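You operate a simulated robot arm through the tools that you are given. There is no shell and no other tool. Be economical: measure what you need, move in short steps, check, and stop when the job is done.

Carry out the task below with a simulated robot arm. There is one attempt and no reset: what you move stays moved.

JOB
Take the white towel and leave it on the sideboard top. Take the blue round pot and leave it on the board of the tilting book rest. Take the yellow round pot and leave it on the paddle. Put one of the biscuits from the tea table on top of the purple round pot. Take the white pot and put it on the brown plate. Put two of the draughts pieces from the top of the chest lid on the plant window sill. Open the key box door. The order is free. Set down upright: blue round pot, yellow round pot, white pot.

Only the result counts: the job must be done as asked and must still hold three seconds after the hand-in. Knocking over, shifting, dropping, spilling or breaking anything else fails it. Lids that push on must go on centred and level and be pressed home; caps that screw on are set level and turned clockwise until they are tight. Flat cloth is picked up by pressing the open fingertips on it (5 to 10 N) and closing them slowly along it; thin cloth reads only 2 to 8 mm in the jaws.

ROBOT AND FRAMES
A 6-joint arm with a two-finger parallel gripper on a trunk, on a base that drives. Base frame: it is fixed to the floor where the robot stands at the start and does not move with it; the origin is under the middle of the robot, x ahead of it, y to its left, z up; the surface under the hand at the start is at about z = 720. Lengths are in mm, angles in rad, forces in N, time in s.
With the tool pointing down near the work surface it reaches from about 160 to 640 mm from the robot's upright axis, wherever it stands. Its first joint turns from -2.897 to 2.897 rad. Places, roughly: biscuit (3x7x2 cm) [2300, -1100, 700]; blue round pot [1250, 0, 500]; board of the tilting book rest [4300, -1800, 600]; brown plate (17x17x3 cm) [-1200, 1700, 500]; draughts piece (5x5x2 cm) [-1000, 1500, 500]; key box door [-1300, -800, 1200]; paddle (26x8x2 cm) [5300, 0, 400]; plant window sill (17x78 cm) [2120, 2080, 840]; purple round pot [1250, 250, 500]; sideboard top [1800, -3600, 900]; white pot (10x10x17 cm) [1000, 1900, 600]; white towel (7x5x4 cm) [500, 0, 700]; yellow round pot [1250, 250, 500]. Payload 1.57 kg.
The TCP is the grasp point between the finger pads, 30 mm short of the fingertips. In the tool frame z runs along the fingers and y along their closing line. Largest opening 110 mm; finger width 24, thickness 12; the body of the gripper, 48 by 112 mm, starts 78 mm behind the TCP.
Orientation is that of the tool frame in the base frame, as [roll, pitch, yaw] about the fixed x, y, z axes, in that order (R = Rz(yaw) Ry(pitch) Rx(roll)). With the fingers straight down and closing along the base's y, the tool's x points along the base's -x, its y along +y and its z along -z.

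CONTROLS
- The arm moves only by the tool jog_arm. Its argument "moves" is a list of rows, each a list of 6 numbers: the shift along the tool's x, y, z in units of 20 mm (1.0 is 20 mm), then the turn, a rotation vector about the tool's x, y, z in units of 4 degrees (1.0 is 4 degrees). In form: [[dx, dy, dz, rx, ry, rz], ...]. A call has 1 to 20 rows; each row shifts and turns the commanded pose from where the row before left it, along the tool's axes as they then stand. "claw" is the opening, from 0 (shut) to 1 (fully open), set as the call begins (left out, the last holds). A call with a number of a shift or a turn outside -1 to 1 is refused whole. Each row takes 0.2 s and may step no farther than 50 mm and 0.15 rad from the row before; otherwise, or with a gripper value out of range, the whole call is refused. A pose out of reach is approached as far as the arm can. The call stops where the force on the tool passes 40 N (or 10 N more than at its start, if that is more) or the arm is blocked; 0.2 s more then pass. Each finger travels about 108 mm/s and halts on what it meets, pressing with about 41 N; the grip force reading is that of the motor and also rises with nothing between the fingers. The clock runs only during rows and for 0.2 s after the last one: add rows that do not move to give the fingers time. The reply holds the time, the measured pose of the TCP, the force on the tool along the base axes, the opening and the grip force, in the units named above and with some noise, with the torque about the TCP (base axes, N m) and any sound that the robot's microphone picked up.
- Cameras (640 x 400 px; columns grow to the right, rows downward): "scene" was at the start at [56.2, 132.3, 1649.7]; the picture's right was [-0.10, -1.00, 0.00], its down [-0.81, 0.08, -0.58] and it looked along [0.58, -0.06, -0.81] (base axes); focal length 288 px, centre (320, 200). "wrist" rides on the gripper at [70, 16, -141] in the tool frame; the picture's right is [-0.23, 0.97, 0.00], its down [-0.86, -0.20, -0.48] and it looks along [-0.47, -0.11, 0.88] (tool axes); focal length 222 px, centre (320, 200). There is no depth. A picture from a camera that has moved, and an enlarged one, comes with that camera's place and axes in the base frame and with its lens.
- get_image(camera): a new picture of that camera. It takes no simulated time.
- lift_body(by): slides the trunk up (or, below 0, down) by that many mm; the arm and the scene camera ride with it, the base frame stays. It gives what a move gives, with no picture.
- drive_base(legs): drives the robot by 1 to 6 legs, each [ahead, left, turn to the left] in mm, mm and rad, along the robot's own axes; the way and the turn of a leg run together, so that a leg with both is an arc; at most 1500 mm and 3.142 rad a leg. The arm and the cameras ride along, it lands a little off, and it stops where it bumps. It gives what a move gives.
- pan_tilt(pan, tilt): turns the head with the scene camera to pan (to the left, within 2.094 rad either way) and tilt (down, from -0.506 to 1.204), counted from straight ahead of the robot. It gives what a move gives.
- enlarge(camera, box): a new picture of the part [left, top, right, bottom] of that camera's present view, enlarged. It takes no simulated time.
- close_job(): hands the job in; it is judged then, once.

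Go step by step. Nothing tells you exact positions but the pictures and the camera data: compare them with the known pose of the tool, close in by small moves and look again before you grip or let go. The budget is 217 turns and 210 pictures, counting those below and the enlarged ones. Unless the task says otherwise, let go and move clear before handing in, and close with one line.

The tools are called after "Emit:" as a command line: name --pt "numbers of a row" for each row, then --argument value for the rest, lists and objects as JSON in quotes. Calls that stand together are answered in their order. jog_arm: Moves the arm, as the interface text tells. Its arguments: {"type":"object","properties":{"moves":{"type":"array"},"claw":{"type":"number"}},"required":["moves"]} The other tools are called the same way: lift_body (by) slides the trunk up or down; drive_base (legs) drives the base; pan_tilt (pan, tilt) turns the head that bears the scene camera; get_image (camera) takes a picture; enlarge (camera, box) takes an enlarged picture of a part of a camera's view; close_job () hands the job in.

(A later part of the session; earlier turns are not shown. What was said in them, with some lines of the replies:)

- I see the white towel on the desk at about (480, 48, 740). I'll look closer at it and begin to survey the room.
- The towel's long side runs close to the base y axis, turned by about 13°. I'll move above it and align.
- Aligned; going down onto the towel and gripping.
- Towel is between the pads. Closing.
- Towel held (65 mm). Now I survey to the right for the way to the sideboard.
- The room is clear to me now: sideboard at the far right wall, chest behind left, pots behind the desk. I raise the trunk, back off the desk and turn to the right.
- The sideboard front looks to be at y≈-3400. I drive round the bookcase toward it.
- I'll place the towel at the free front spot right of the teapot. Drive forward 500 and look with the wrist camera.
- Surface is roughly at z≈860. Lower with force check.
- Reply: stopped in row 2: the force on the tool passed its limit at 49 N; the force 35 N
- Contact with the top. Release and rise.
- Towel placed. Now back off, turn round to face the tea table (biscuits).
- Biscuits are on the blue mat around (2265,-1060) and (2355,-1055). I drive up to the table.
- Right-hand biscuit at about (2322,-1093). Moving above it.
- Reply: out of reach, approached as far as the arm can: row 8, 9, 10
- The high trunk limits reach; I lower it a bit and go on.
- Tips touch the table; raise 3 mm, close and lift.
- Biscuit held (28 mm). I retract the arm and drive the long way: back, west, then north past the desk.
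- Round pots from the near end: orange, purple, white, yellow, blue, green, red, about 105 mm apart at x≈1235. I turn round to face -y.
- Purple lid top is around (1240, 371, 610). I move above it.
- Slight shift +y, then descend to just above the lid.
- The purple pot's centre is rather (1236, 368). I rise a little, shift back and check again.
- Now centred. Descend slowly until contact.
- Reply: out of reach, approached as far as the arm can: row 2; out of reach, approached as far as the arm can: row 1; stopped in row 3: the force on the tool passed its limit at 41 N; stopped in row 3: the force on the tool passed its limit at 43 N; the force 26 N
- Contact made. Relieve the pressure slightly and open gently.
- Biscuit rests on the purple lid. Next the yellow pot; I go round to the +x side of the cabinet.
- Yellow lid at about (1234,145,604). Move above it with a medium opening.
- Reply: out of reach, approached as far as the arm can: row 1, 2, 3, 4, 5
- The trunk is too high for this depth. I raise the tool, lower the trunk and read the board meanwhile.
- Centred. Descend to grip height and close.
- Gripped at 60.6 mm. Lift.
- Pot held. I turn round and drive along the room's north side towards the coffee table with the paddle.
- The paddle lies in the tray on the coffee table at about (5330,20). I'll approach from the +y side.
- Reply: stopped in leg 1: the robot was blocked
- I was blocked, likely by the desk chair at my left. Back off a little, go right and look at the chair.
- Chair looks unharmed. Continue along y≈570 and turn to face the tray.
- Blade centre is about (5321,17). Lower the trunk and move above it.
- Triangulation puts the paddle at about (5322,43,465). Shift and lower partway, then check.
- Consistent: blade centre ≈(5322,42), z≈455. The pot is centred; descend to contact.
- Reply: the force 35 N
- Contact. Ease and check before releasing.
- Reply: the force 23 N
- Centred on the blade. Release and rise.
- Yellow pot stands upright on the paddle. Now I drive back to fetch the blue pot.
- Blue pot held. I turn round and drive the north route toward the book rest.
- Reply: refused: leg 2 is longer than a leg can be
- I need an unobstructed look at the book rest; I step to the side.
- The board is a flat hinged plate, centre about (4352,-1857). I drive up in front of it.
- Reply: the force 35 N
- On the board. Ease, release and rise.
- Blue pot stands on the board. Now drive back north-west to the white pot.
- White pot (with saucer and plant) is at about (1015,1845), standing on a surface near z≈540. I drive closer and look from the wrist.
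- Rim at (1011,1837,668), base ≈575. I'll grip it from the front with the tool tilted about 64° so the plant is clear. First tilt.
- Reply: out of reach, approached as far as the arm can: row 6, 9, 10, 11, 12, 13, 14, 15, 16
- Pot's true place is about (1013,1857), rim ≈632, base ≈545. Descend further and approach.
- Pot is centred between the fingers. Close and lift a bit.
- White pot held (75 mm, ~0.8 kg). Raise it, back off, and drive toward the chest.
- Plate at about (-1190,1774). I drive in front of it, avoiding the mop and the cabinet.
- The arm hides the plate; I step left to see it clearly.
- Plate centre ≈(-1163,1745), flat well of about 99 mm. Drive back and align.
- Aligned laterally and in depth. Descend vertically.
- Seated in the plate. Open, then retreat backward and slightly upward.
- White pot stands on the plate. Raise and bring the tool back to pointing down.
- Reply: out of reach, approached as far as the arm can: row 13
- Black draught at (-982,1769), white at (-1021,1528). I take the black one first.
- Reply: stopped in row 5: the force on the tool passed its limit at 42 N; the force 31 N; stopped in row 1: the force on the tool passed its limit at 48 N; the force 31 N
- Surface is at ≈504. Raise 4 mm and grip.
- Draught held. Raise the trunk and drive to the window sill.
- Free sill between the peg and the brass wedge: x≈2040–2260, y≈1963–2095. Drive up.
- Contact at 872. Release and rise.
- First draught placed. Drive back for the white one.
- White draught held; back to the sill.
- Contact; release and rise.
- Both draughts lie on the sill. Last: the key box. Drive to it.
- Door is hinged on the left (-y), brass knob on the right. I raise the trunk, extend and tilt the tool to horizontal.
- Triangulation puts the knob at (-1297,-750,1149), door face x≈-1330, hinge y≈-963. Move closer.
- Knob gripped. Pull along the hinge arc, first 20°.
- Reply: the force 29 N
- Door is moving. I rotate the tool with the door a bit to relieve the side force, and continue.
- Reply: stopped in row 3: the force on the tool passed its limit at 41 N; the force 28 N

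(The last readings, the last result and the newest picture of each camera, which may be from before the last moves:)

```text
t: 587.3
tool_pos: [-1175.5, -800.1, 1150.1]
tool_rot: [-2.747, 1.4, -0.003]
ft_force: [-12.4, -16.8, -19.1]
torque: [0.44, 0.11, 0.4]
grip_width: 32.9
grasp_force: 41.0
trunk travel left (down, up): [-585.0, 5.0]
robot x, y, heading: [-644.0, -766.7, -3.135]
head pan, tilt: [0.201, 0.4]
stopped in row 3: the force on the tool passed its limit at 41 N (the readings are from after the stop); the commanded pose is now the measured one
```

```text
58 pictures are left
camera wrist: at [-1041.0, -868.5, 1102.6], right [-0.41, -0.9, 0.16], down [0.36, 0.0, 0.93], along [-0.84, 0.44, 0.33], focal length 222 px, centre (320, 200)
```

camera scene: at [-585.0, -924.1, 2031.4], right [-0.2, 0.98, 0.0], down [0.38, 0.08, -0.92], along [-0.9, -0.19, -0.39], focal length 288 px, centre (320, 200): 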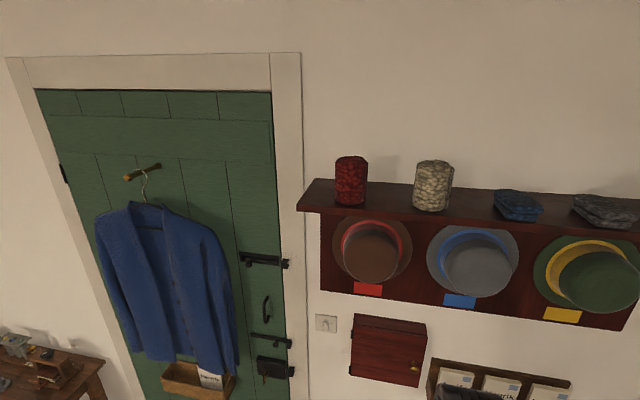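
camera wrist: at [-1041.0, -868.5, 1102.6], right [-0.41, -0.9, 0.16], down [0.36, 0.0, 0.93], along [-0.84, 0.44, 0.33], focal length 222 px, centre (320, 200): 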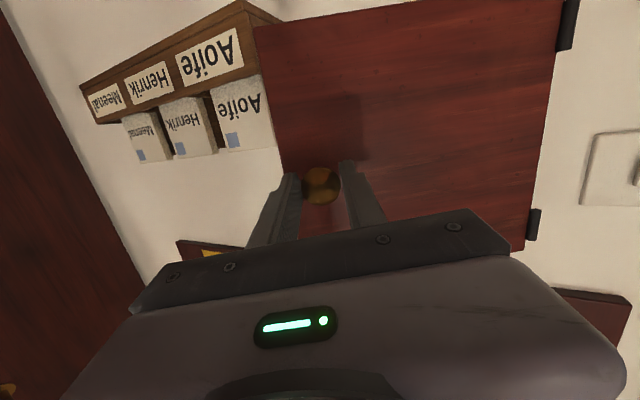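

Door is about 30° open. I release the knob, back out and look; then I'll push the door from behind with a finger.

Emit:
jog_arm --pt "0 0 0 0 0 0" --pt "0 0 0 0 0 0" --claw 0.5

Emit:
jog_arm --pt "0 0 -0.5 0 0 0" --pt "0.1 0 -0.9 0 0 0" --pt "0.1 0 -0.9 0 0 0" --pt "0.1 0 -0.9 0 0 0" --pt "0 0 0 0 0 0"

Emit:
get_image --camera "wrist"

Emit:
pan_tilt --pan 0.0 --tilt 0.75

Emit:
get_image --camera "scene"

```text
t: 587.9
tool_pos: [-1171.3, -795.8, 1151.3]
tool_rot: [-2.752, 1.402, -0.015]
ft_force: [-0.4, -1.0, 0.3]
torque: [0.04, -0.02, 0.03]
grip_width: 55.1
grasp_force: 0.0
trunk travel left (down, up): [-585.0, 5.0]
robot x, y, heading: [-641.1, -767.5, -3.141]
head pan, tilt: [0.201, 0.4]
```

```text
t: 589.1
tool_pos: [-1112.6, -820.8, 1156.3]
tool_rot: [-2.755, 1.4, -0.018]
ft_force: [-0.1, 0.4, -0.9]
torque: [0.0, -0.01, 0.04]
grip_width: 55.0
grasp_force: 0.1
trunk travel left (down, up): [-585.0, 5.0]
robot x, y, heading: [-644.4, -763.6, -3.131]
head pan, tilt: [0.201, 0.4]
```

```text
57 pictures are left
camera wrist: at [-978.7, -890.8, 1109.4], right [-0.42, -0.89, 0.16], down [0.37, 0.0, 0.93], along [-0.83, 0.45, 0.33], focal length 222 px, centre (320, 200)
```

wrist: 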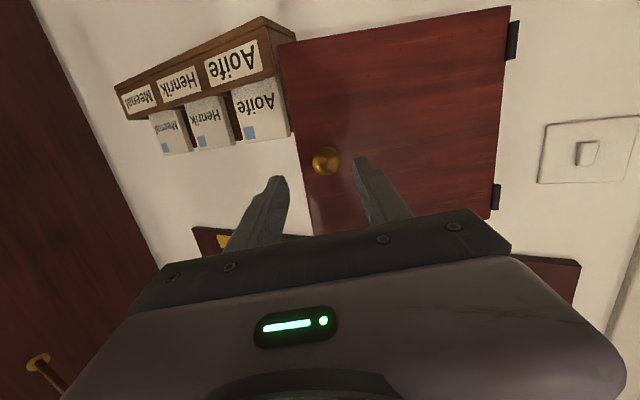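

```text
t: 589.9
tool_pos: [-1112.3, -821.0, 1156.5]
tool_rot: [-2.753, 1.4, -0.016]
ft_force: [0.2, -0.4, -0.3]
torque: [-0.01, 0.02, 0.02]
grip_width: 55.2
grasp_force: 0.1
trunk travel left (down, up): [-585.0, 5.0]
robot x, y, heading: [-643.1, -766.0, -3.136]
head pan, tilt: [0.0, 0.75]
```

```text
56 pictures are left
camera scene: at [-700.0, -906.5, 2000.3], right [-0.01, 1.0, 0.0], down [0.68, 0.0, -0.73], along [-0.73, 0.0, -0.68], focal length 288 px, centre (320, 200)
```

scene: 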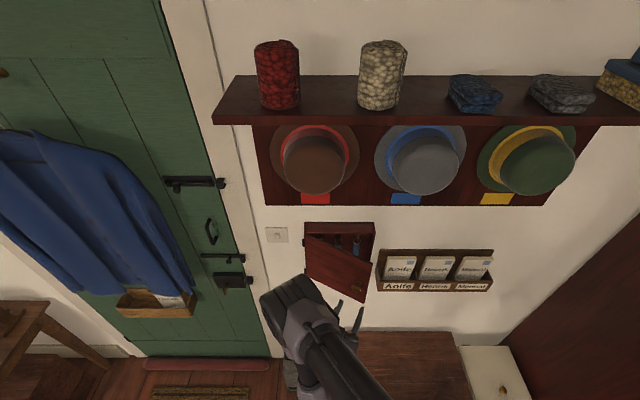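

Door about 30° open. I retreat, straighten the tool, close the fingers, and go to the right of the free edge.

Emit:
jog_arm --pt "0 0 -0.9 0 0 0" --pt "0 0 -0.9 0 0 0" --pt "0 0 -0.9 0 0 0" --pt "0 0 0 -1 0 0" --pt "0 0 0 -1 0 0" --pt "0 0 0 -1 0 0" --pt "0 0 0 -1 0 0" --pt "0 0 0 -1 0 0" --pt "0 0 0 -0.5 0 0" --pt "0 0 0 0 0 0" --claw 0

Emit:
enlarge --camera "scene" --box '[270, 200, 430, 310]'

```text
t: 592.1
tool_pos: [-1081.9, -853.0, 1174.9]
tool_rot: [2.895, 1.452, -0.266]
ft_force: [0.2, -0.3, -0.3]
torque: [0.0, -0.04, 0.02]
grip_width: 0.1
grasp_force: 21.1
trunk travel left (down, up): [-585.0, 5.0]
robot x, y, heading: [-640.7, -763.0, -3.135]
head pan, tilt: [0.0, 0.75]
```

```text
3.64 times, centred on (350, 255) of scene
camera zoom: at [-700.0, -906.9, 2000.3], right [-0.01, 1.0, 0.0], down [0.68, 0.0, -0.73], along [-0.73, 0.0, -0.68], focal length 1048 px, centre (211, 0)
```

zoom: 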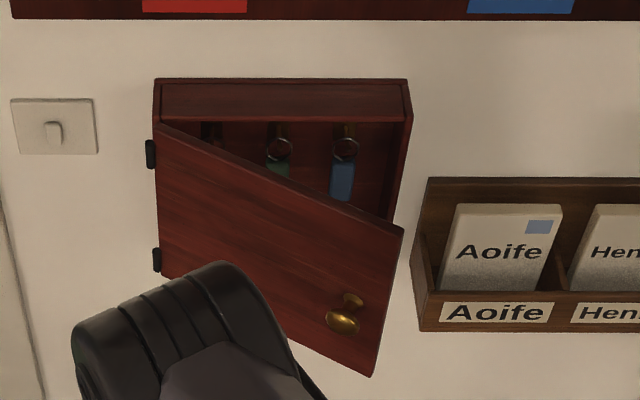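

Emit:
jog_arm --pt "-0.12 -0.98 -0.2 0 0 0" --pt "-0.12 -0.98 -0.2 0 0 0" --pt "-0.12 -0.98 -0.2 0 0 0" --pt "-0.12 -0.98 -0.2 0 0 0" --pt "-0.12 -0.98 -0.2 0 0 0" --pt "-0.12 -0.98 -0.2 0 0 0" --pt "-0.12 -0.98 -0.2 0 0 0" --pt "-0.12 -0.98 -0.2 0 0 0" --pt "0 0 0 0 0 0"

Emit:
get_image --camera "wrist"

```text
t: 594.3
tool_pos: [-1086.8, -683.3, 1189.8]
tool_rot: [-2.776, 1.475, 0.343]
ft_force: [0.1, -0.4, 0.3]
torque: [-0.03, 0.03, 0.0]
grip_width: 0.0
grasp_force: 21.7
out of reach, approached as far as the arm can: row 3, 4, 5
trunk travel left (down, up): [-585.0, 5.0]
robot x, y, heading: [-642.1, -764.8, -3.14]
head pan, tilt: [0.0, 0.75]
stopped in row 9: the arm was blocked; the commanded pose is now the measured one
```

```text
54 pictures are left
camera wrist: at [-939.6, -700.4, 1133.4], right [-0.04, -0.98, 0.19], down [0.4, 0.16, 0.9], along [-0.91, 0.11, 0.39], focal length 222 px, centre (320, 200)
```

wrist: 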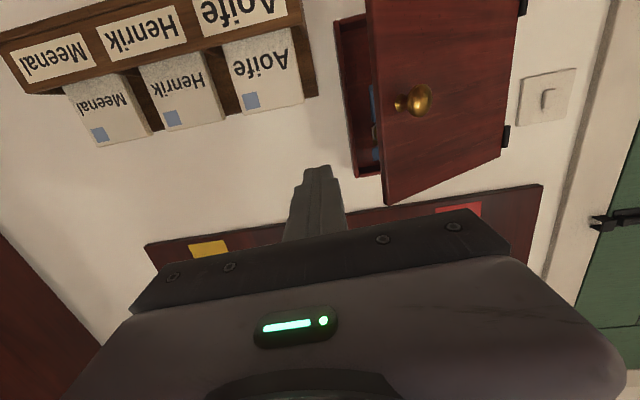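

Finger is to the right of the door's free edge. Advance past the edge.

Emit:
jog_arm --pt "-0.1 0 1 0 0 0" --pt "-0.1 0 1 0 0 0" --pt "-0.1 0 1 0 0 0" --pt "-0.1 0 1 0 0 0" --pt "-0.1 0 1 0 0 0" --pt "-0.1 0 1 0 0 0" --pt "0 0 0 0 0 0"

Emit:
get_image --camera "wrist"

Emit:
enlarge --camera "scene" --box '[270, 200, 430, 310]'

```text
t: 595.9
tool_pos: [-1206.5, -681.8, 1190.3]
tool_rot: [-2.787, 1.474, 0.332]
ft_force: [0.1, 0.2, 0.0]
torque: [-0.01, 0.0, -0.02]
grip_width: 0.0
grasp_force: 21.2
trunk travel left (down, up): [-585.0, 5.0]
robot x, y, heading: [-640.9, -765.6, -3.134]
head pan, tilt: [0.0, 0.75]
```

```text
53 pictures are left
camera wrist: at [-1059.4, -698.7, 1134.9], right [-0.04, -0.98, 0.19], down [0.4, 0.16, 0.9], along [-0.91, 0.11, 0.39], focal length 222 px, centre (320, 200)
```

wrist: 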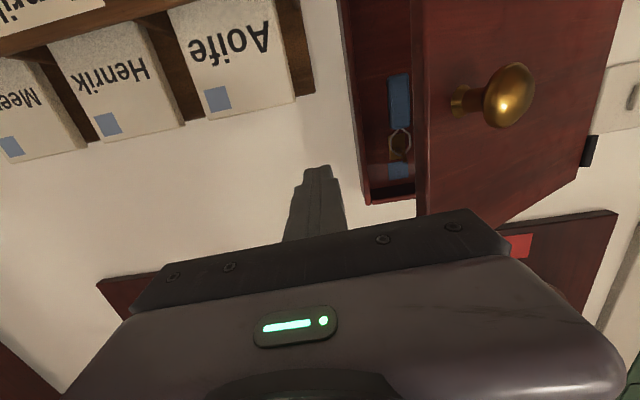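

```text
3.64 times, centred on (350, 255) of scene
camera zoom: at [-699.7, -906.4, 2000.3], right [-0.01, 1.0, 0.0], down [0.68, 0.0, -0.73], along [-0.73, 0.0, -0.68], focal length 1048 px, centre (211, 0)
```

zoom: 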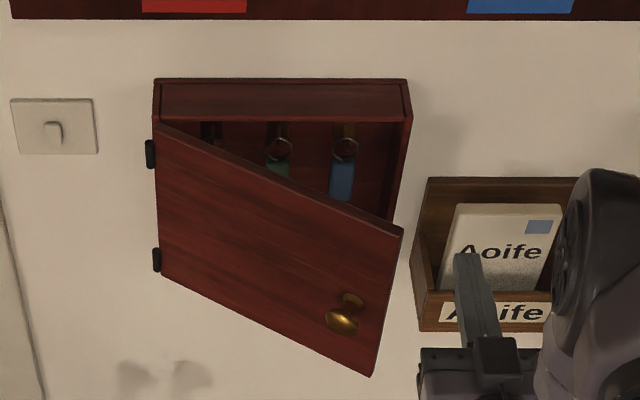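

Tip needs to go a bit deeper; then sweep to the left in stages.

Emit:
jog_arm --pt "-0.1 0 1 0 0 0" --pt "0 0.9 0 0 0 0" --pt "0 0.9 0 0 0 0" --pt "0 0.9 0 0 0 0" --pt "0 0.8 -0.35 0 0 0" --pt "0 0.8 -0.35 0 0 0" --pt "0 0 0 0 0 0"

Emit:
enlarge --camera "scene" --box '[270, 200, 430, 310]'

```text
t: 597.1
tool_pos: [-1216.6, -738.3, 1187.7]
tool_rot: [-2.83, 1.468, 0.264]
ft_force: [16.1, 28.4, 7.4]
torque: [-0.52, 0.12, 0.79]
grip_width: 0.1
grasp_force: 21.0
trunk travel left (down, up): [-585.0, 5.0]
robot x, y, heading: [-638.6, -763.3, -3.14]
head pan, tilt: [0.0, 0.75]
stopped in row 6: the force on the tool passed its limit at 46 N (the readings are from after the stop); the commanded pose is now the measured one
```

```text
3.64 times, centred on (350, 255) of scene
camera zoom: at [-697.6, -903.8, 2000.6], right [0.0, 1.0, 0.0], down [0.68, 0.0, -0.73], along [-0.73, 0.0, -0.68], focal length 1048 px, centre (211, 0)
```

zoom: 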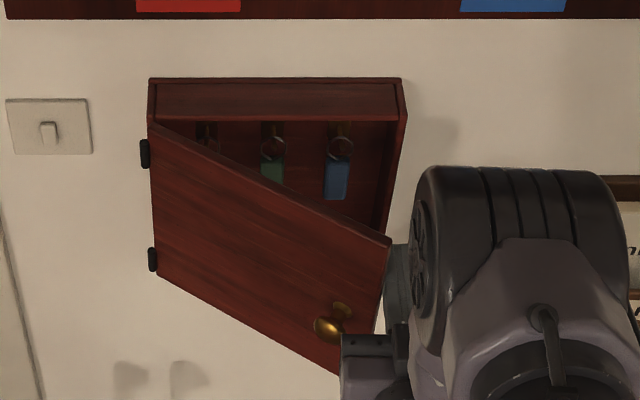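

The door moves but resists fast pushing; continue slowly.

Emit:
jog_arm --pt "0 0 0 0 0 0" --pt "0 0.25 -0.15 0 0 0" --pt "0 0.25 -0.15 0 0 0" --pt "0 0.25 -0.15 0 0 0" --pt "0 0.25 -0.15 0 0 0" --pt "0 0.25 -0.15 0 0 0" --pt "0 0.25 -0.15 0 0 0" --pt "0 0.25 -0.15 0 0 0" --pt "0 0.25 -0.15 0 0 0" --pt "0 0 0 0 0 0"

Emit:
enlarge --camera "scene" --box '[270, 200, 430, 310]'

```text
t: 597.9
tool_pos: [-1211.0, -743.1, 1185.1]
tool_rot: [-2.856, 1.464, 0.235]
ft_force: [13.5, 22.1, 4.1]
torque: [-0.41, 0.13, 0.69]
grip_width: 0.0
grasp_force: 21.0
trunk travel left (down, up): [-585.0, 5.0]
robot x, y, heading: [-638.4, -765.3, -3.146]
head pan, tilt: [0.0, 0.75]
stopped in row 3: the force on the tool passed its limit at 48 N (the readings are from after the stop); the commanded pose is now the measured one
```

```text
3.64 times, centred on (350, 255) of scene
camera zoom: at [-698.1, -903.2, 2000.6], right [0.0, 1.0, 0.0], down [0.68, 0.0, -0.73], along [-0.73, 0.0, -0.68], focal length 1048 px, centre (211, 0)
```

zoom: 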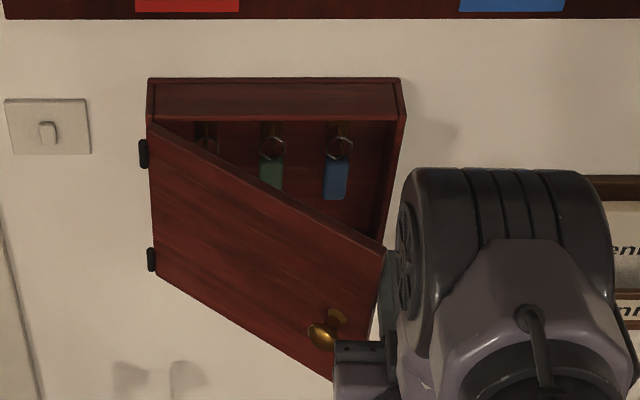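

Emit:
jog_arm --pt "0 0.12 -0.25 0 0 0" --pt "0 0.15 -0.25 0 0 0" --pt "0 0.18 -0.25 0 0 0" --pt "0 0.2 -0.25 0 0 0" --pt "0 0.2 -0.25 0 0 0" --pt "0 0.2 -0.25 0 0 0" --pt "0 0.22 -0.25 0 0 0" --pt "0 0.22 -0.25 0 0 0" --pt "0 0 0 0 0 0"

Emit:
enlarge --camera "scene" --box '[270, 200, 430, 310]'

```text
t: 599.9
tool_pos: [-1175.1, -777.9, 1188.0]
tool_rot: [-2.838, 1.466, 0.263]
ft_force: [-0.3, -0.2, -0.2]
torque: [0.03, -0.02, -0.01]
grip_width: 0.0
grasp_force: 21.2
trunk travel left (down, up): [-585.0, 5.0]
robot x, y, heading: [-639.7, -760.9, -3.142]
head pan, tilt: [0.0, 0.75]
```

```text
3.64 times, centred on (350, 255) of scene
camera zoom: at [-700.2, -905.3, 2000.3], right [0.0, 1.0, 0.0], down [0.68, 0.0, -0.73], along [-0.73, 0.0, -0.68], focal length 1048 px, centre (211, 0)
```

zoom: 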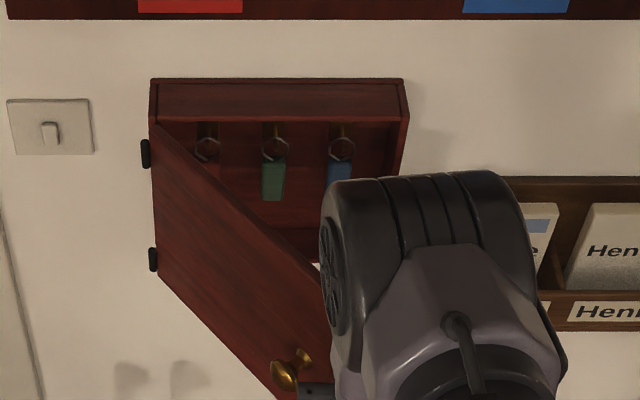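

That works. Continue the sweep.

Emit:
jog_arm --pt "0 0.5 -0.35 0 0 0" --pt "0 0.5 -0.35 0 0 0" --pt "0 0.5 -0.35 0 0 0" --pt "0 0.5 -0.35 0 0 0" --pt "0 0.5 -0.35 0 0 0" --pt "0 0.5 -0.3 0 0 0" --pt "0 0.5 -0.3 0 0 0" --pt "0 0.5 -0.25 0 0 0" --pt "0 0.5 -0.2 0 0 0" --pt "0 0.5 -0.2 0 0 0" --pt "0 0.5 -0.15 0 0 0" --pt "0 0.5 -0.1 0 0 0" --pt "0 0 0 0 0 0"

Emit:
enlarge --camera "scene" --box '[230, 190, 430, 330]'

```text
t: 602.7
tool_pos: [-1117.5, -901.2, 1191.6]
tool_rot: [-2.838, 1.463, 0.26]
ft_force: [0.6, 0.2, -0.4]
torque: [0.0, 0.0, 0.0]
grip_width: 0.0
grasp_force: 21.9
trunk travel left (down, up): [-585.0, 5.0]
robot x, y, heading: [-642.3, -766.8, -3.14]
head pan, tilt: [0.0, 0.75]
```

```text
2.86 times, centred on (330, 260) of scene
camera zoom: at [-700.3, -905.1, 2000.3], right [0.0, 1.0, 0.0], down [0.68, 0.0, -0.73], along [-0.73, 0.0, -0.68], focal length 824 px, centre (291, 29)
```

zoom: 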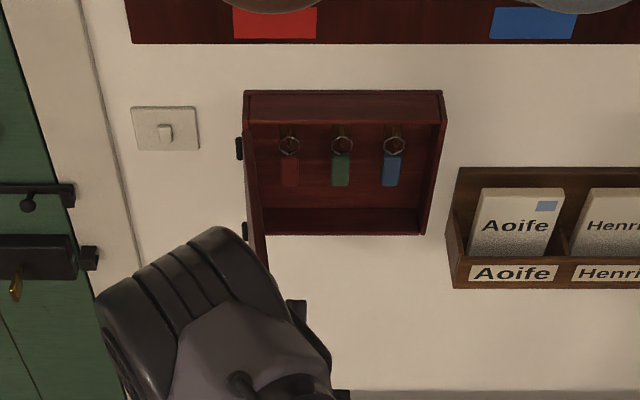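

Door is nearly at 90°. Withdraw and check.

Emit:
jog_arm --pt "0 -0.8 0 0 0 0" --pt "0 -0.8 0 0 0 0" --pt "0 -0.8 0 0 0 0" --pt "0 0 0 0 0 0"

Emit:
drive_base --legs '[[-400, 0, 0]]'

Emit:
pan_tilt --pan 0.1 --tilt 0.55

Emit:
get_image --camera "scene"

Emit:
get_image --camera "wrist"

```text
t: 603.7
tool_pos: [-1114.2, -854.3, 1193.7]
tool_rot: [-2.832, 1.464, 0.267]
ft_force: [0.0, -0.9, 0.2]
torque: [-0.03, 0.01, -0.01]
grip_width: 0.3
grasp_force: 21.1
trunk travel left (down, up): [-585.0, 5.0]
robot x, y, heading: [-638.2, -761.7, -3.136]
head pan, tilt: [0.0, 0.75]
```

```text
t: 606.2
tool_pos: [-713.5, -852.1, 1193.0]
tool_rot: [-2.836, 1.465, 0.259]
ft_force: [-0.4, -0.7, -0.5]
torque: [0.01, -0.01, 0.02]
grip_width: 0.0
grasp_force: 20.9
trunk travel left (down, up): [-585.0, 5.0]
robot x, y, heading: [-243.0, -762.6, 3.135]
head pan, tilt: [0.0, 0.75]
```

```text
t: 606.9
tool_pos: [-714.2, -851.5, 1192.8]
tool_rot: [-2.836, 1.466, 0.259]
ft_force: [-0.3, -0.1, 0.4]
torque: [0.01, -0.01, -0.03]
grip_width: 0.0
grasp_force: 21.7
trunk travel left (down, up): [-585.0, 5.0]
robot x, y, heading: [-238.0, -763.3, 3.141]
head pan, tilt: [0.099, 0.55]
```

```text
47 pictures are left
camera scene: at [-305.7, -914.1, 2017.6], right [-0.1, 1.0, 0.0], down [0.52, 0.05, -0.85], along [-0.85, -0.08, -0.52], focal length 288 px, centre (320, 200)
```

scene: 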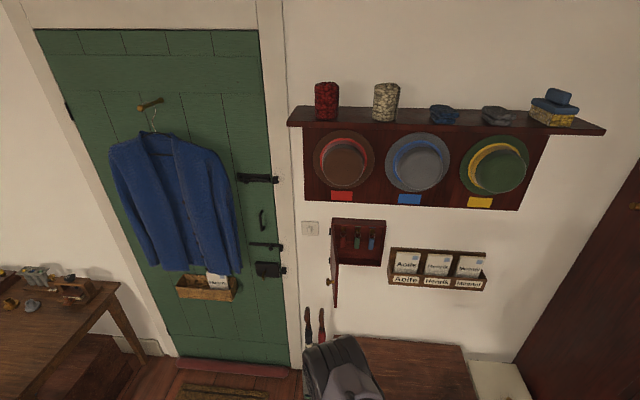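

```text
46 pictures are left
camera wrist: at [-566.9, -872.9, 1138.3], right [-0.07, -0.98, 0.19], down [0.4, 0.15, 0.91], along [-0.92, 0.14, 0.38], focal length 222 px, centre (320, 200)
```

wrist: 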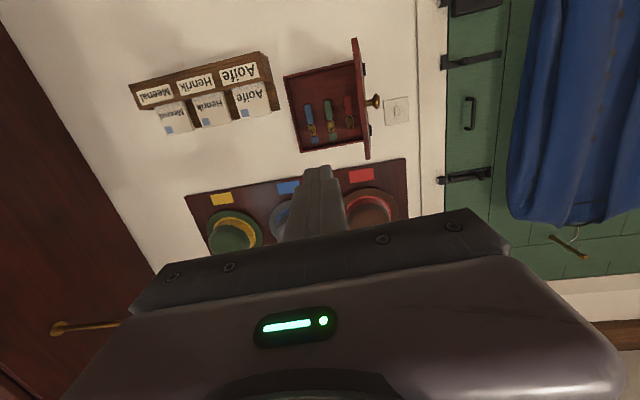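

The key box door now stands open at about 90° and every other item is in its place, so I hand in.

Emit:
close_job

```text
The job is handed in.
```

I did every part of the job and handed it in; the hand-in only confirmed receipt, so I don't know how it was judged. While carrying the yellow pot the base was blocked, probably by the desk chair. The chair looked upright and in place afterwards, but I can't be sure it didn't shift slightly.
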